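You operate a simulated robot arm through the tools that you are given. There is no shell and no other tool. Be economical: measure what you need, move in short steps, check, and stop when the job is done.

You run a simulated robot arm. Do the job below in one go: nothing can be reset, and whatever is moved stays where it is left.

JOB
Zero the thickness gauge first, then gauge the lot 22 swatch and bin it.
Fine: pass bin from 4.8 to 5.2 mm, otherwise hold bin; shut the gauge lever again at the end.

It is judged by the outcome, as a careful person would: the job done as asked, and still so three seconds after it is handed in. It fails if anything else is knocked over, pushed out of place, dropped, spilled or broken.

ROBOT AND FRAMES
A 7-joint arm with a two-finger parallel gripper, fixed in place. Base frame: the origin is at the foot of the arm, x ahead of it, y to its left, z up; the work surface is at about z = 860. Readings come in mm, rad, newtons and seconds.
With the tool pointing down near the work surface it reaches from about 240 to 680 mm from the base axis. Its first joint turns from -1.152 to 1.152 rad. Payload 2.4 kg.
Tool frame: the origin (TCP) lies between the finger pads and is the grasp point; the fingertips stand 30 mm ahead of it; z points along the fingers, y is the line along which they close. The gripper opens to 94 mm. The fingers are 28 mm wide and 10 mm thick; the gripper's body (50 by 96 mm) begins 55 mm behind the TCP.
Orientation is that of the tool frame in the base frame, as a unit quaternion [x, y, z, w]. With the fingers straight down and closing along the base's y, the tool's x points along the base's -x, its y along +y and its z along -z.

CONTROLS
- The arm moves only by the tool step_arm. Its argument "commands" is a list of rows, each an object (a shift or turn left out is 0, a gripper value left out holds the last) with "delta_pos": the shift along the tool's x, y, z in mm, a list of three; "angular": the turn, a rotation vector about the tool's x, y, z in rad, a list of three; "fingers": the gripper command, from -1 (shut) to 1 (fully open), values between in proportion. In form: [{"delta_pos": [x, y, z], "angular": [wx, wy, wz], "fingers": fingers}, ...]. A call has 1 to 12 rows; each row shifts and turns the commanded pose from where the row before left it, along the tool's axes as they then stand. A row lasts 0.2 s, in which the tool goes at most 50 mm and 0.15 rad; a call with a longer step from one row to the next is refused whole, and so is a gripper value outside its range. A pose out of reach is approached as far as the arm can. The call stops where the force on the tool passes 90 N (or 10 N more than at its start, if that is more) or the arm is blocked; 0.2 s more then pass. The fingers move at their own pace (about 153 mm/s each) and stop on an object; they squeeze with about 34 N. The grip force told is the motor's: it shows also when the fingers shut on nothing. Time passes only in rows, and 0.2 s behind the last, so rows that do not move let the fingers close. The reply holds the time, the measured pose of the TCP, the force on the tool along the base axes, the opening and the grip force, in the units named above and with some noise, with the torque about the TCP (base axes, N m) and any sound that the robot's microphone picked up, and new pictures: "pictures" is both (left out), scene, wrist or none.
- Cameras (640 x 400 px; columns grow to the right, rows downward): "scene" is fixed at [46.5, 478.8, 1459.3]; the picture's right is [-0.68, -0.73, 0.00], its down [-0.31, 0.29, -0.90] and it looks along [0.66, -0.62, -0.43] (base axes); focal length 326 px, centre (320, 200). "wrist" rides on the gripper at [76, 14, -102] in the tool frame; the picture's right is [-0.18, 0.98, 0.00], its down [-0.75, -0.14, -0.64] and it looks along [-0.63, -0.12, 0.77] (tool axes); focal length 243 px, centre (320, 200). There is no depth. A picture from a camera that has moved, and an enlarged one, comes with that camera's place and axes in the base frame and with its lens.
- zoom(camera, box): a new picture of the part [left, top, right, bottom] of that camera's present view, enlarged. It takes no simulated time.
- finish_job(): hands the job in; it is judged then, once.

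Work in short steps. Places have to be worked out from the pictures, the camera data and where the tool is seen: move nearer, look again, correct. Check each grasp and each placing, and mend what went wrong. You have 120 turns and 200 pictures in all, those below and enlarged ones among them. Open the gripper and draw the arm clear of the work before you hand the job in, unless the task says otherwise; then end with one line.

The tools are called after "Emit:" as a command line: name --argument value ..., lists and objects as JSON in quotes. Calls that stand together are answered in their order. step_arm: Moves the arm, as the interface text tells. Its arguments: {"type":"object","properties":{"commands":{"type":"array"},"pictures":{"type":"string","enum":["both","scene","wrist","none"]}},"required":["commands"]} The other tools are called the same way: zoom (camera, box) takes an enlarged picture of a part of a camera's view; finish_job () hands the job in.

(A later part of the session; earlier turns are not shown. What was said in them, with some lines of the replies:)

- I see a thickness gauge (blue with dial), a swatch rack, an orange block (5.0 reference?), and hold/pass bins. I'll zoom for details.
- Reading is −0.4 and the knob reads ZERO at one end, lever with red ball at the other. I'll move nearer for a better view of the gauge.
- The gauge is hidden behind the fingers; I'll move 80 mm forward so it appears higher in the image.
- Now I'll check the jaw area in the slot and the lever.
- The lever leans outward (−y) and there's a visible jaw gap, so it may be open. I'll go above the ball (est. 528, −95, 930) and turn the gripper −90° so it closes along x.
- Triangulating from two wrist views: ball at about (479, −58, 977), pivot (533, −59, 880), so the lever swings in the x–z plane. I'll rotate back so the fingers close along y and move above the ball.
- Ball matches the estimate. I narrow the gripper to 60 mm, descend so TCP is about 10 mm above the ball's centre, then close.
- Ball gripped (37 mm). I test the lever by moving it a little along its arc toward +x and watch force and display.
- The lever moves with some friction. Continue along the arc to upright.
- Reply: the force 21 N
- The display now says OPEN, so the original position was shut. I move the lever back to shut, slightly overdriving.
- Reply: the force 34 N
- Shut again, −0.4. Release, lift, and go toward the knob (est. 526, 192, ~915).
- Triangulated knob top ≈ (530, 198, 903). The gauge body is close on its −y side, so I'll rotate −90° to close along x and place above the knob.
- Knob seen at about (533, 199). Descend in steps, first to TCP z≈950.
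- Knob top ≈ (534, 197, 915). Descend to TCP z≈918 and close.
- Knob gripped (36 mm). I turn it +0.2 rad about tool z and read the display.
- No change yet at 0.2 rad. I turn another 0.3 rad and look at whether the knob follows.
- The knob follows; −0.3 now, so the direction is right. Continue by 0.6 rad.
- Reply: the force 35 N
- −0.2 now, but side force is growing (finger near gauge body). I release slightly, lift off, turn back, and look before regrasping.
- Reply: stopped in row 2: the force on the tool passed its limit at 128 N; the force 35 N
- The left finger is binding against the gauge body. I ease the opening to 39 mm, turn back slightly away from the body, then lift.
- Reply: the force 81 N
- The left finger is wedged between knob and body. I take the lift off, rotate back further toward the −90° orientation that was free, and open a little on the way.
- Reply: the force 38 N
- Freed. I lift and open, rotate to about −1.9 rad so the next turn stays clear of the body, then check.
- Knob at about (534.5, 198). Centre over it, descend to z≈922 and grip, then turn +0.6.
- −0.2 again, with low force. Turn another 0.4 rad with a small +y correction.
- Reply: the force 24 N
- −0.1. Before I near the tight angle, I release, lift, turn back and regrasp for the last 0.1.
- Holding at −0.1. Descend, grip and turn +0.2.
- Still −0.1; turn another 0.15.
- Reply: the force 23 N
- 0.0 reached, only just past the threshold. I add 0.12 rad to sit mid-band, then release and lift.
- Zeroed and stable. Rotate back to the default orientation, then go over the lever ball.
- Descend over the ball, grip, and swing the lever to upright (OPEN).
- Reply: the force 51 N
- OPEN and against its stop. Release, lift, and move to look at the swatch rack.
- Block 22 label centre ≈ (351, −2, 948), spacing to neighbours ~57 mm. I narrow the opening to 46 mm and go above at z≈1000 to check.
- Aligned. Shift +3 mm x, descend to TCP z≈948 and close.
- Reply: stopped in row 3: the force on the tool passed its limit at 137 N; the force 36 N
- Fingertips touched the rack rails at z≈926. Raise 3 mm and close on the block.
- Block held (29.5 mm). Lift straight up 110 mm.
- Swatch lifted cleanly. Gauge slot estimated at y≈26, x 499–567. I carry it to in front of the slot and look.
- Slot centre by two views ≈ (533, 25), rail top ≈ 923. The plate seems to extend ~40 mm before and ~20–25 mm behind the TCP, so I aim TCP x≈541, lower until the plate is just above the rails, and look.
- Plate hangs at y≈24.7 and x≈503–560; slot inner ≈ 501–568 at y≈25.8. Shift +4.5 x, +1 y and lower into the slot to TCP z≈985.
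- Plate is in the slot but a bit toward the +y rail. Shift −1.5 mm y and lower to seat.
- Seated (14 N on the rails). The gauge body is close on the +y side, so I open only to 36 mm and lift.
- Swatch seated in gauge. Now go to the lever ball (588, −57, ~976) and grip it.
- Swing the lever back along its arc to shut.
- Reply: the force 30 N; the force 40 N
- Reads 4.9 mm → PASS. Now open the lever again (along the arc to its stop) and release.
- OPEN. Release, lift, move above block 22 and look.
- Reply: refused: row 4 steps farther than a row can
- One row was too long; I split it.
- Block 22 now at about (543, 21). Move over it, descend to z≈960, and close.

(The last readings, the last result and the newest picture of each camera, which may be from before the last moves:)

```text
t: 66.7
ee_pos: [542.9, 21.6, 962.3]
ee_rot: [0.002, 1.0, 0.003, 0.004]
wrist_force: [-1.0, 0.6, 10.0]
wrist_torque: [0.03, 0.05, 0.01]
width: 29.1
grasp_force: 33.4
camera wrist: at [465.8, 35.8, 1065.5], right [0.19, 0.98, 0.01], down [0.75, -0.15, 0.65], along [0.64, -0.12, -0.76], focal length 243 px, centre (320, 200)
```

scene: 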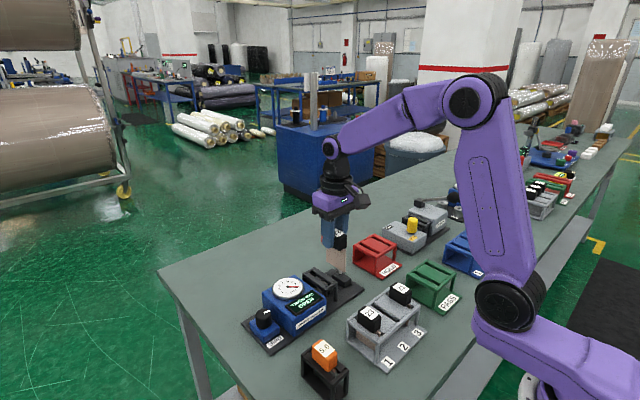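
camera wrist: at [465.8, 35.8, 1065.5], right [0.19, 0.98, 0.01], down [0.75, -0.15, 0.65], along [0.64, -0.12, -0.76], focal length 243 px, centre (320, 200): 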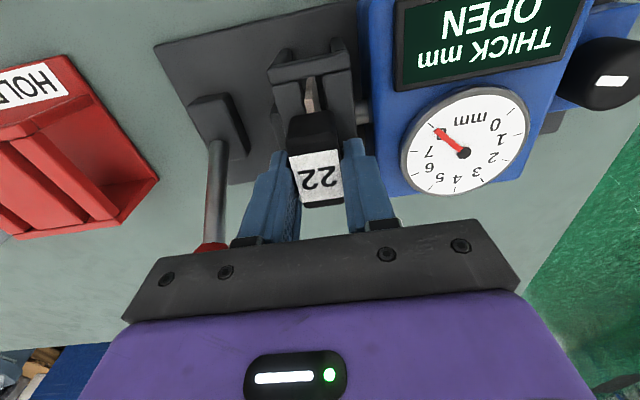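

Gripped. Lift straight up 115 mm, then carry toward the PASS bin (est. 335–350, −180).

Emit:
step_arm --commands '[{"delta_pos": [0, 0, -20]}, {"delta_pos": [0, 0, -30]}, {"delta_pos": [0, 0, -35]}, {"delta_pos": [0, 0, -35]}, {"delta_pos": [31, -26, 0]}, {"delta_pos": [31, -26, 0]}, {"delta_pos": [31, -26, 0]}, {"delta_pos": [31, -26, 0]}, {"delta_pos": [31, -26, 0]}, {"delta_pos": [31, -26, 0]}, {"delta_pos": [0, 0, 0]}]'

Emit:
zoom --camera "wrist" --box '[150, 0, 410, 180]'

Emit:
zoom --camera "scene" --box '[340, 210, 500, 330]'

```text
t: 69.1
ee_pos: [354.7, -132.7, 1080.9]
ee_rot: [0.0, 1.0, 0.003, 0.004]
wrist_force: [-0.2, -0.7, 0.7]
wrist_torque: [-0.03, 0.02, 0.04]
width: 29.0
grasp_force: 33.9
camera wrist: at [276.8, -118.5, 1183.9], right [0.19, 0.98, 0.01], down [0.75, -0.15, 0.65], along [0.64, -0.12, -0.76], focal length 243 px, centre (320, 200)
```

scene: 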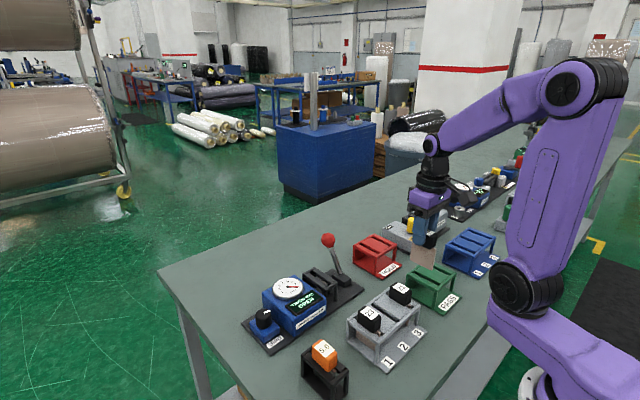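
wrist: 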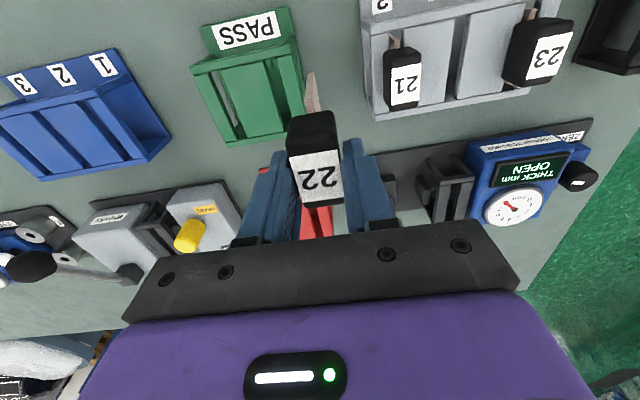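

```text
2.22 times, centred on (280, 90) of wrist
camera zoom: at [276.8, -118.5, 1183.9], right [0.19, 0.98, 0.01], down [0.75, -0.15, 0.65], along [0.64, -0.12, -0.76], focal length 539 px, centre (409, 444)
```

zoom: 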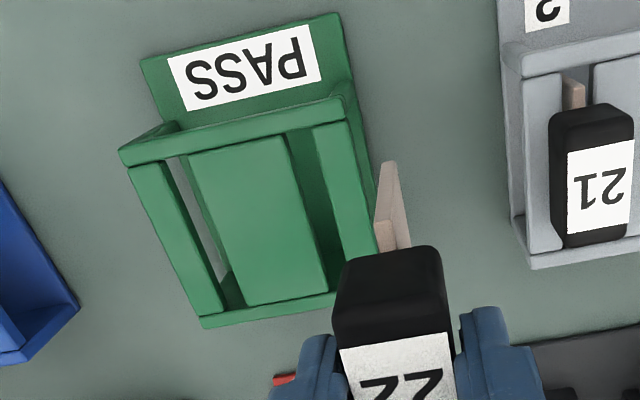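

```text
3.33 times, centred on (420, 270) of scene
camera zoom: at [46.5, 478.8, 1459.3], right [-0.68, -0.73, 0.0], down [-0.31, 0.29, -0.9], along [0.66, -0.62, -0.43], focal length 1086 px, centre (-13, -33)
```

zoom: 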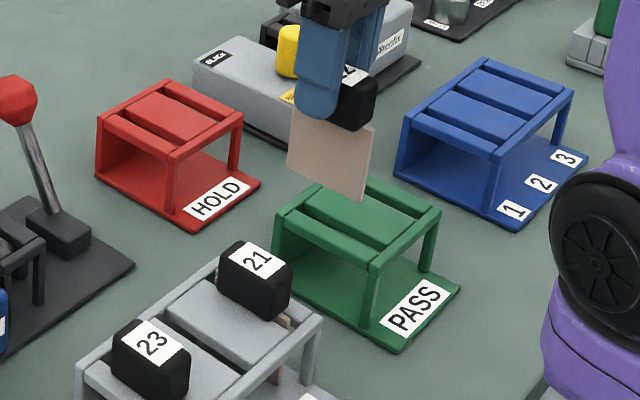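

PASS slot (right-hand one) ≈ y −172, x 314–384. Move to TCP (358, −171, 1035) and check alignment.

Emit:
step_arm --commands '[{"delta_pos": [-2, -20, 0]}, {"delta_pos": [-2, -19, 0]}, {"delta_pos": [0, 0, 25]}, {"delta_pos": [0, 0, 20]}, {"delta_pos": [0, 0, 0]}]' --pictures "none"

Emit:
zoom --camera "wrist" --box '[200, 0, 420, 165]'

Emit:
zoom --camera "scene" --box '[370, 220, 490, 320]'

```text
t: 70.3
ee_pos: [358.9, -174.8, 1035.6]
ee_rot: [0.002, 1.0, 0.003, 0.004]
wrist_force: [-0.6, -0.3, -0.2]
wrist_torque: [-0.03, 0.0, 0.02]
width: 29.1
grasp_force: 34.2
```

```text
2.42 times, centred on (310, 82) of wrist
camera zoom: at [281.5, -160.7, 1139.0], right [0.19, 0.98, 0.01], down [0.75, -0.15, 0.65], along [0.64, -0.12, -0.76], focal length 588 px, centre (344, 485)
```

zoom: 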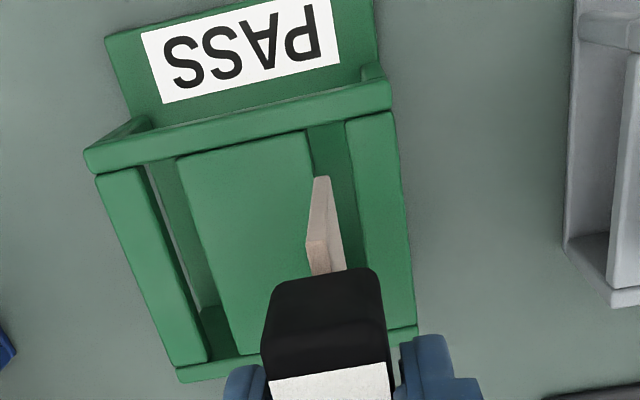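

```text
4.00 times, centred on (430, 270) of scene
camera zoom: at [46.5, 478.8, 1459.3], right [-0.68, -0.73, 0.0], down [-0.31, 0.29, -0.9], along [0.66, -0.62, -0.43], focal length 1303 px, centre (-120, -80)
```

zoom: 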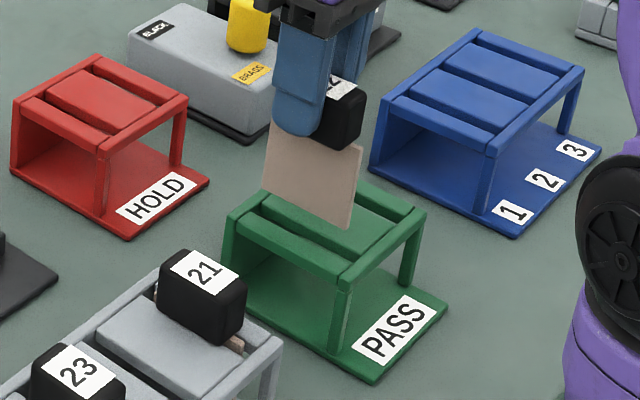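

Plate is ~4 mm too far −y and ~3 mm far in x. Correct and lower into the slot to z≈990.

Emit:
step_arm --commands '[{"delta_pos": [3, 3.7, 5]}, {"delta_pos": [0, 0, 15]}, {"delta_pos": [0, 0, 12]}, {"delta_pos": [0, 0, 8]}]' --pictures "none"

Emit:
zoom --camera "wrist" --box '[200, 0, 420, 165]'

Emit:
zoom --camera "scene" --box '[370, 220, 490, 320]'

```text
t: 71.3
ee_pos: [358.9, -169.0, 997.0]
ee_rot: [0.001, 1.0, 0.002, 0.004]
wrist_force: [-0.1, -0.9, 0.1]
wrist_torque: [-0.06, -0.02, 0.04]
width: 28.8
grasp_force: 33.8
```

```text
2.42 times, centred on (310, 82) of wrist
camera zoom: at [279.8, -154.4, 1098.6], right [0.19, 0.98, 0.01], down [0.75, -0.15, 0.65], along [0.64, -0.12, -0.76], focal length 588 px, centre (344, 485)
```

zoom: 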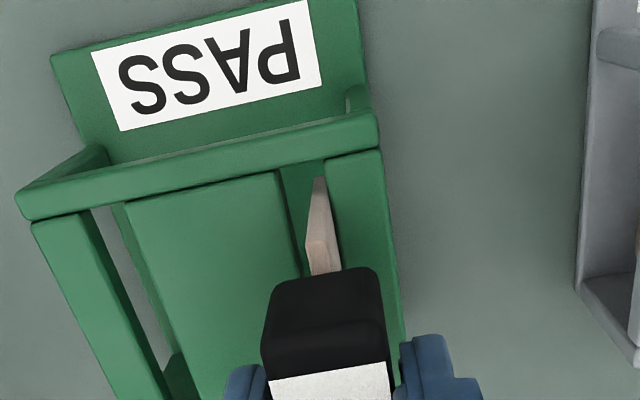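

```text
4.00 times, centred on (430, 270) of scene
camera zoom: at [46.5, 478.8, 1459.4], right [-0.68, -0.73, 0.0], down [-0.31, 0.29, -0.9], along [0.66, -0.62, -0.43], focal length 1303 px, centre (-120, -80)
```

zoom: 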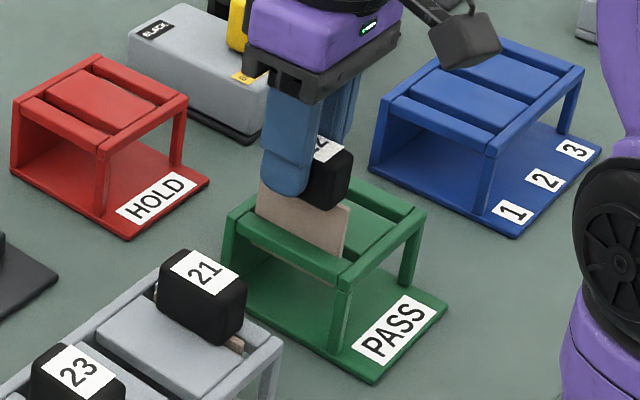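

In the slot; nudge −1.5 mm y, lower to seat.

Emit:
step_arm --commands '[{"delta_pos": [0, -1.5, 8]}, {"delta_pos": [0, 0, 10]}, {"delta_pos": [0, 0, 9]}, {"delta_pos": [0, 0, 5]}]' --pictures "none"

Emit:
zoom --camera "wrist" --box '[200, 0, 420, 165]'

Emit:
zoom --camera "scene" --box '[370, 220, 490, 320]'

```text
t: 72.3
ee_pos: [357.4, -169.9, 963.7]
ee_rot: [0.001, 1.0, 0.003, 0.004]
wrist_force: [0.0, 0.2, -1.3]
wrist_torque: [0.01, -0.01, -0.02]
width: 28.4
grasp_force: 33.8
```

```text
2.42 times, centred on (310, 82) of wrist
camera zoom: at [280.1, -156.3, 1067.0], right [0.19, 0.98, 0.01], down [0.75, -0.15, 0.65], along [0.64, -0.12, -0.76], focal length 588 px, centre (344, 485)
```

zoom: 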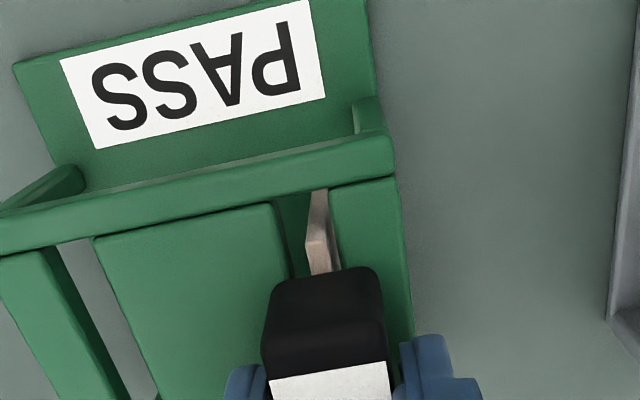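

```text
4.00 times, centred on (430, 270) of scene
camera zoom: at [46.5, 478.8, 1459.3], right [-0.68, -0.73, 0.0], down [-0.31, 0.29, -0.9], along [0.66, -0.62, -0.43], focal length 1303 px, centre (-120, -80)
```

zoom: 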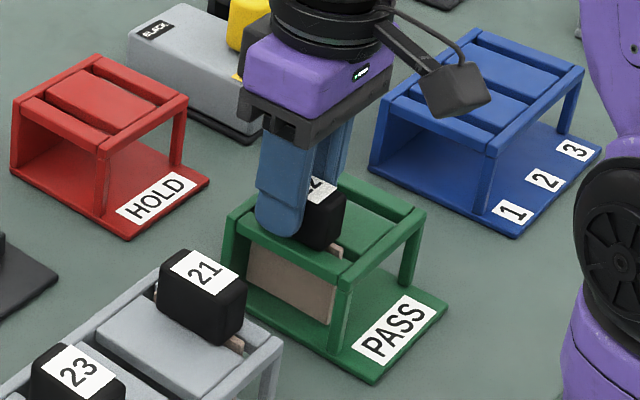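

Nearly down; lower a few mm more until contact.

Emit:
step_arm --commands '[{"delta_pos": [0, 0, 2]}, {"delta_pos": [0, 0, 1.5]}]' --pictures "none"

```text
t: 73.0
ee_pos: [358.9, -170.8, 963.9]
ee_rot: [0.001, 1.0, 0.002, 0.005]
wrist_force: [-9.5, 4.3, 27.1]
wrist_torque: [0.19, 0.02, 0.03]
width: 28.5
grasp_force: 33.7
stopped in row 2: the force on the tool passed its limit at 95 N (the readings are from after the stop); the commanded pose is now the measured one
```

Seated. Release and lift clear.

Emit:
step_arm --commands '[{"delta_pos": [0, 0, -1]}, {"fingers": -0.1}, {"delta_pos": [0, 0, 0]}, {"delta_pos": [0, 0, -20]}, {"delta_pos": [0, 0, -35]}, {"delta_pos": [0, 0, -40], "fingers": 0.28}]'

Emit:
zoom --camera "scene" --box '[370, 220, 490, 320]'

```text
t: 74.4
ee_pos: [356.7, -170.4, 1058.2]
ee_rot: [0.002, 1.0, 0.002, 0.005]
wrist_force: [0.6, -0.2, 0.3]
wrist_torque: [0.05, -0.01, 0.0]
width: 60.3
grasp_force: 0.0
camera wrist: at [278.4, -156.5, 1161.2], right [0.19, 0.98, 0.0], down [0.75, -0.15, 0.65], along [0.64, -0.12, -0.76], focal length 243 px, centre (320, 200)
```

scene: 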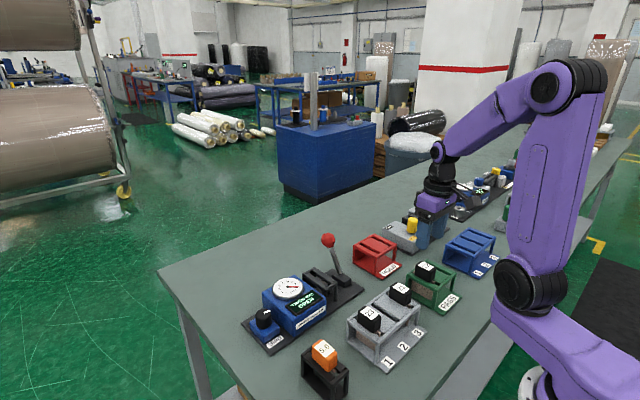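
wrist: 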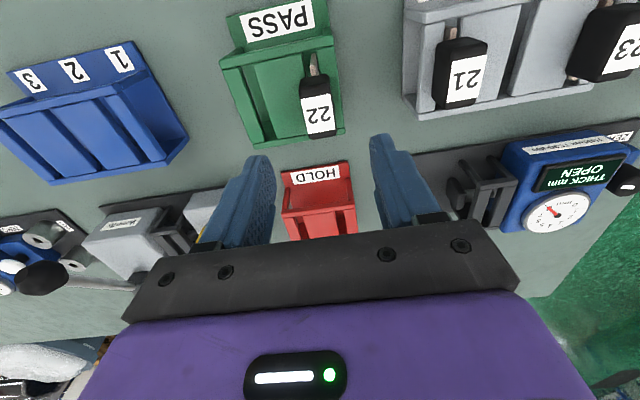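

```text
4.00 times, centred on (430, 270) of scene
camera zoom: at [46.5, 478.8, 1459.3], right [-0.68, -0.73, 0.0], down [-0.31, 0.29, -0.9], along [0.66, -0.62, -0.43], focal length 1303 px, centre (-120, -80)
```

zoom: 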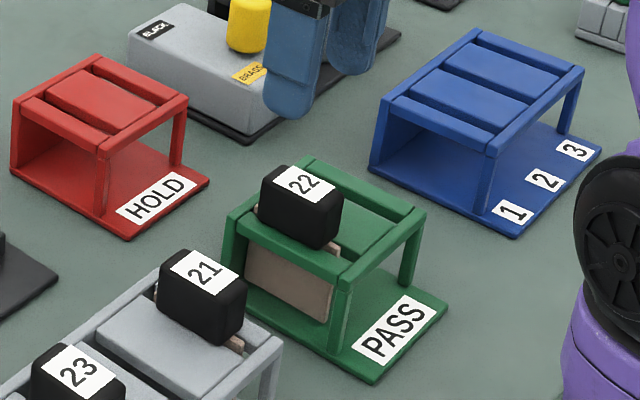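

Swatch 22 sits in PASS. Now shut the lever: move over the ball (588, −57), descend, grip.

Emit:
step_arm --commands '[{"delta_pos": [-38.5, 19, 0]}, {"delta_pos": [-38.5, 19, 0]}, {"delta_pos": [-38.5, 19, 0]}, {"delta_pos": [-38.5, 19, 0]}, {"delta_pos": [-38.5, 19, 0]}, {"delta_pos": [-38.5, 19, 0]}, {"delta_pos": [0, 0, 0]}]' --pictures "wrist"

```text
t: 76.0
ee_pos: [589.3, -56.8, 1057.2]
ee_rot: [0.001, 1.0, 0.002, 0.005]
wrist_force: [0.3, 0.3, -0.7]
wrist_torque: [-0.02, 0.0, -0.01]
width: 60.2
grasp_force: 0.0
camera wrist: at [511.7, -41.0, 1160.3], right [0.19, 0.98, 0.0], down [0.75, -0.15, 0.65], along [0.64, -0.12, -0.76], focal length 243 px, centre (320, 200)
```

wrist: 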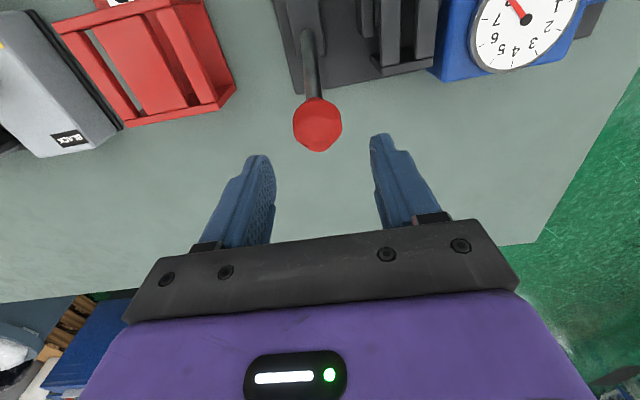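

Ball is centred between the fingers. Descend, grip, and start the swing.

Emit:
step_arm --commands '[{"delta_pos": [1, 0, 30]}, {"delta_pos": [0, 0, 25]}, {"delta_pos": [0, 0, 15]}, {"fingers": -1}, {"delta_pos": [0, 0, 0]}, {"delta_pos": [8, 0, -4]}, {"delta_pos": [9, 0, -4]}, {"delta_pos": [10, 0, -3]}, {"delta_pos": [10, 0, -3]}, {"delta_pos": [10, 0, -2]}, {"delta_pos": [8, 0, -1]}]' --pictures "none"

Emit:
step_arm --commands '[{"delta_pos": [10, 0, 1]}, {"delta_pos": [10, 0, 2]}, {"delta_pos": [10, 0, 3]}, {"delta_pos": [10, 0, 4]}, {"delta_pos": [8, 0, 4]}, {"delta_pos": [8, 0, 4]}, {"delta_pos": [0, 0, 0]}]' --pictures "none"

Emit:
zoom --camera "scene" --box '[240, 220, 400, 330]'

```text
t: 78.4
ee_pos: [534.3, -57.1, 1005.4]
ee_rot: [0.002, 1.0, 0.0, 0.007]
wrist_force: [12.7, 3.1, -10.0]
wrist_torque: [-0.01, -1.43, -0.03]
width: 37.4
grasp_force: 44.8
```

```text
t: 80.0
ee_pos: [479.8, -57.4, 991.5]
ee_rot: [0.002, 1.0, 0.001, 0.011]
wrist_force: [18.1, 1.7, 28.3]
wrist_torque: [0.05, -0.15, 0.01]
width: 37.3
grasp_force: 44.8
```

```text
3.64 times, centred on (320, 275) of scene
camera zoom: at [46.6, 478.9, 1459.3], right [-0.68, -0.73, 0.0], down [-0.31, 0.29, -0.9], along [0.66, -0.62, -0.43], focal length 1184 px, centre (320, -73)
```

zoom: 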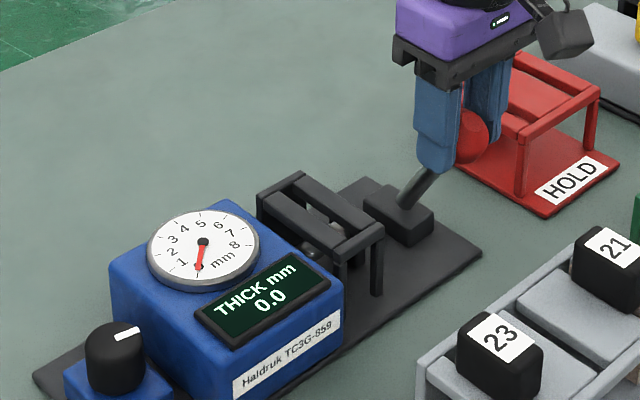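

Lever shut, display 0.0. Release, lift and withdraw.

Emit:
step_arm --commands '[{"fingers": 0.28}, {"delta_pos": [0, 0, -30]}, {"delta_pos": [0, 0, -40]}, {"delta_pos": [0, 0, -45], "fingers": 1}, {"delta_pos": [0, 0, -45]}, {"delta_pos": [20, -20, -30]}, {"delta_pos": [0, 0, 0]}]'

Emit:
zoom --camera "scene" --box '[240, 210, 480, 390]'

```text
t: 81.6
ee_pos: [452.9, -75.4, 1179.2]
ee_rot: [0.001, 1.0, 0.001, 0.005]
wrist_force: [-0.6, 0.2, 0.6]
wrist_torque: [0.01, 0.02, -0.02]
width: 94.0
grasp_force: 0.1
camera wrist: at [374.9, -60.7, 1281.1], right [0.19, 0.98, 0.0], down [0.75, -0.15, 0.65], along [0.64, -0.12, -0.76], focal length 243 px, centre (320, 200)
```

scene: 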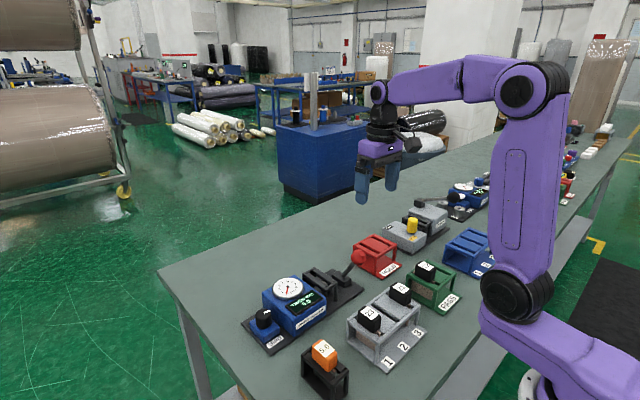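
wrist: 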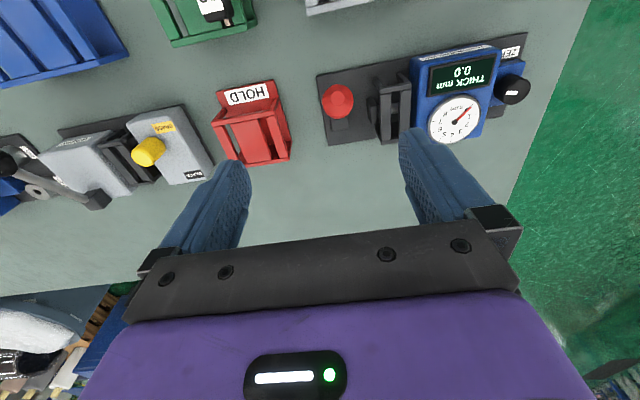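

```text
2.22 times, centred on (360, 300) of scene
camera zoom: at [46.5, 478.8, 1459.3], right [-0.68, -0.73, 0.0], down [-0.31, 0.29, -0.9], along [0.66, -0.62, -0.43], focal length 724 px, centre (231, -22)
```

zoom: 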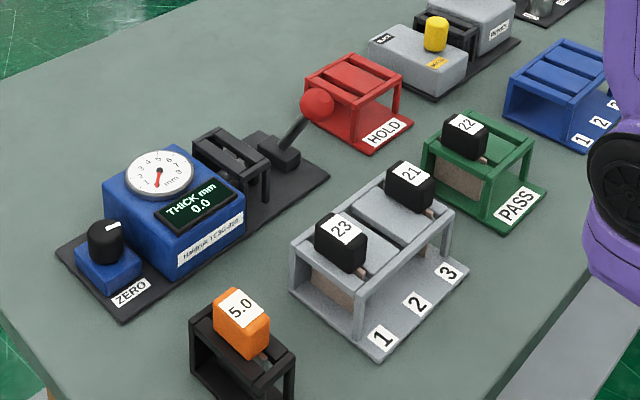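

All in order: gauge at 0.0 with the lever shut, swatch 22 in PASS, arm clear and gripper open. I hand in the job.

Emit:
finish_job

```text
The job is handed in.
```

I zeroed the gauge (it started at −0.4 and now reads 0.0). The lot 22 swatch measured 4.9 mm, so it is in the PASS bin, and the gauge lever is shut again.
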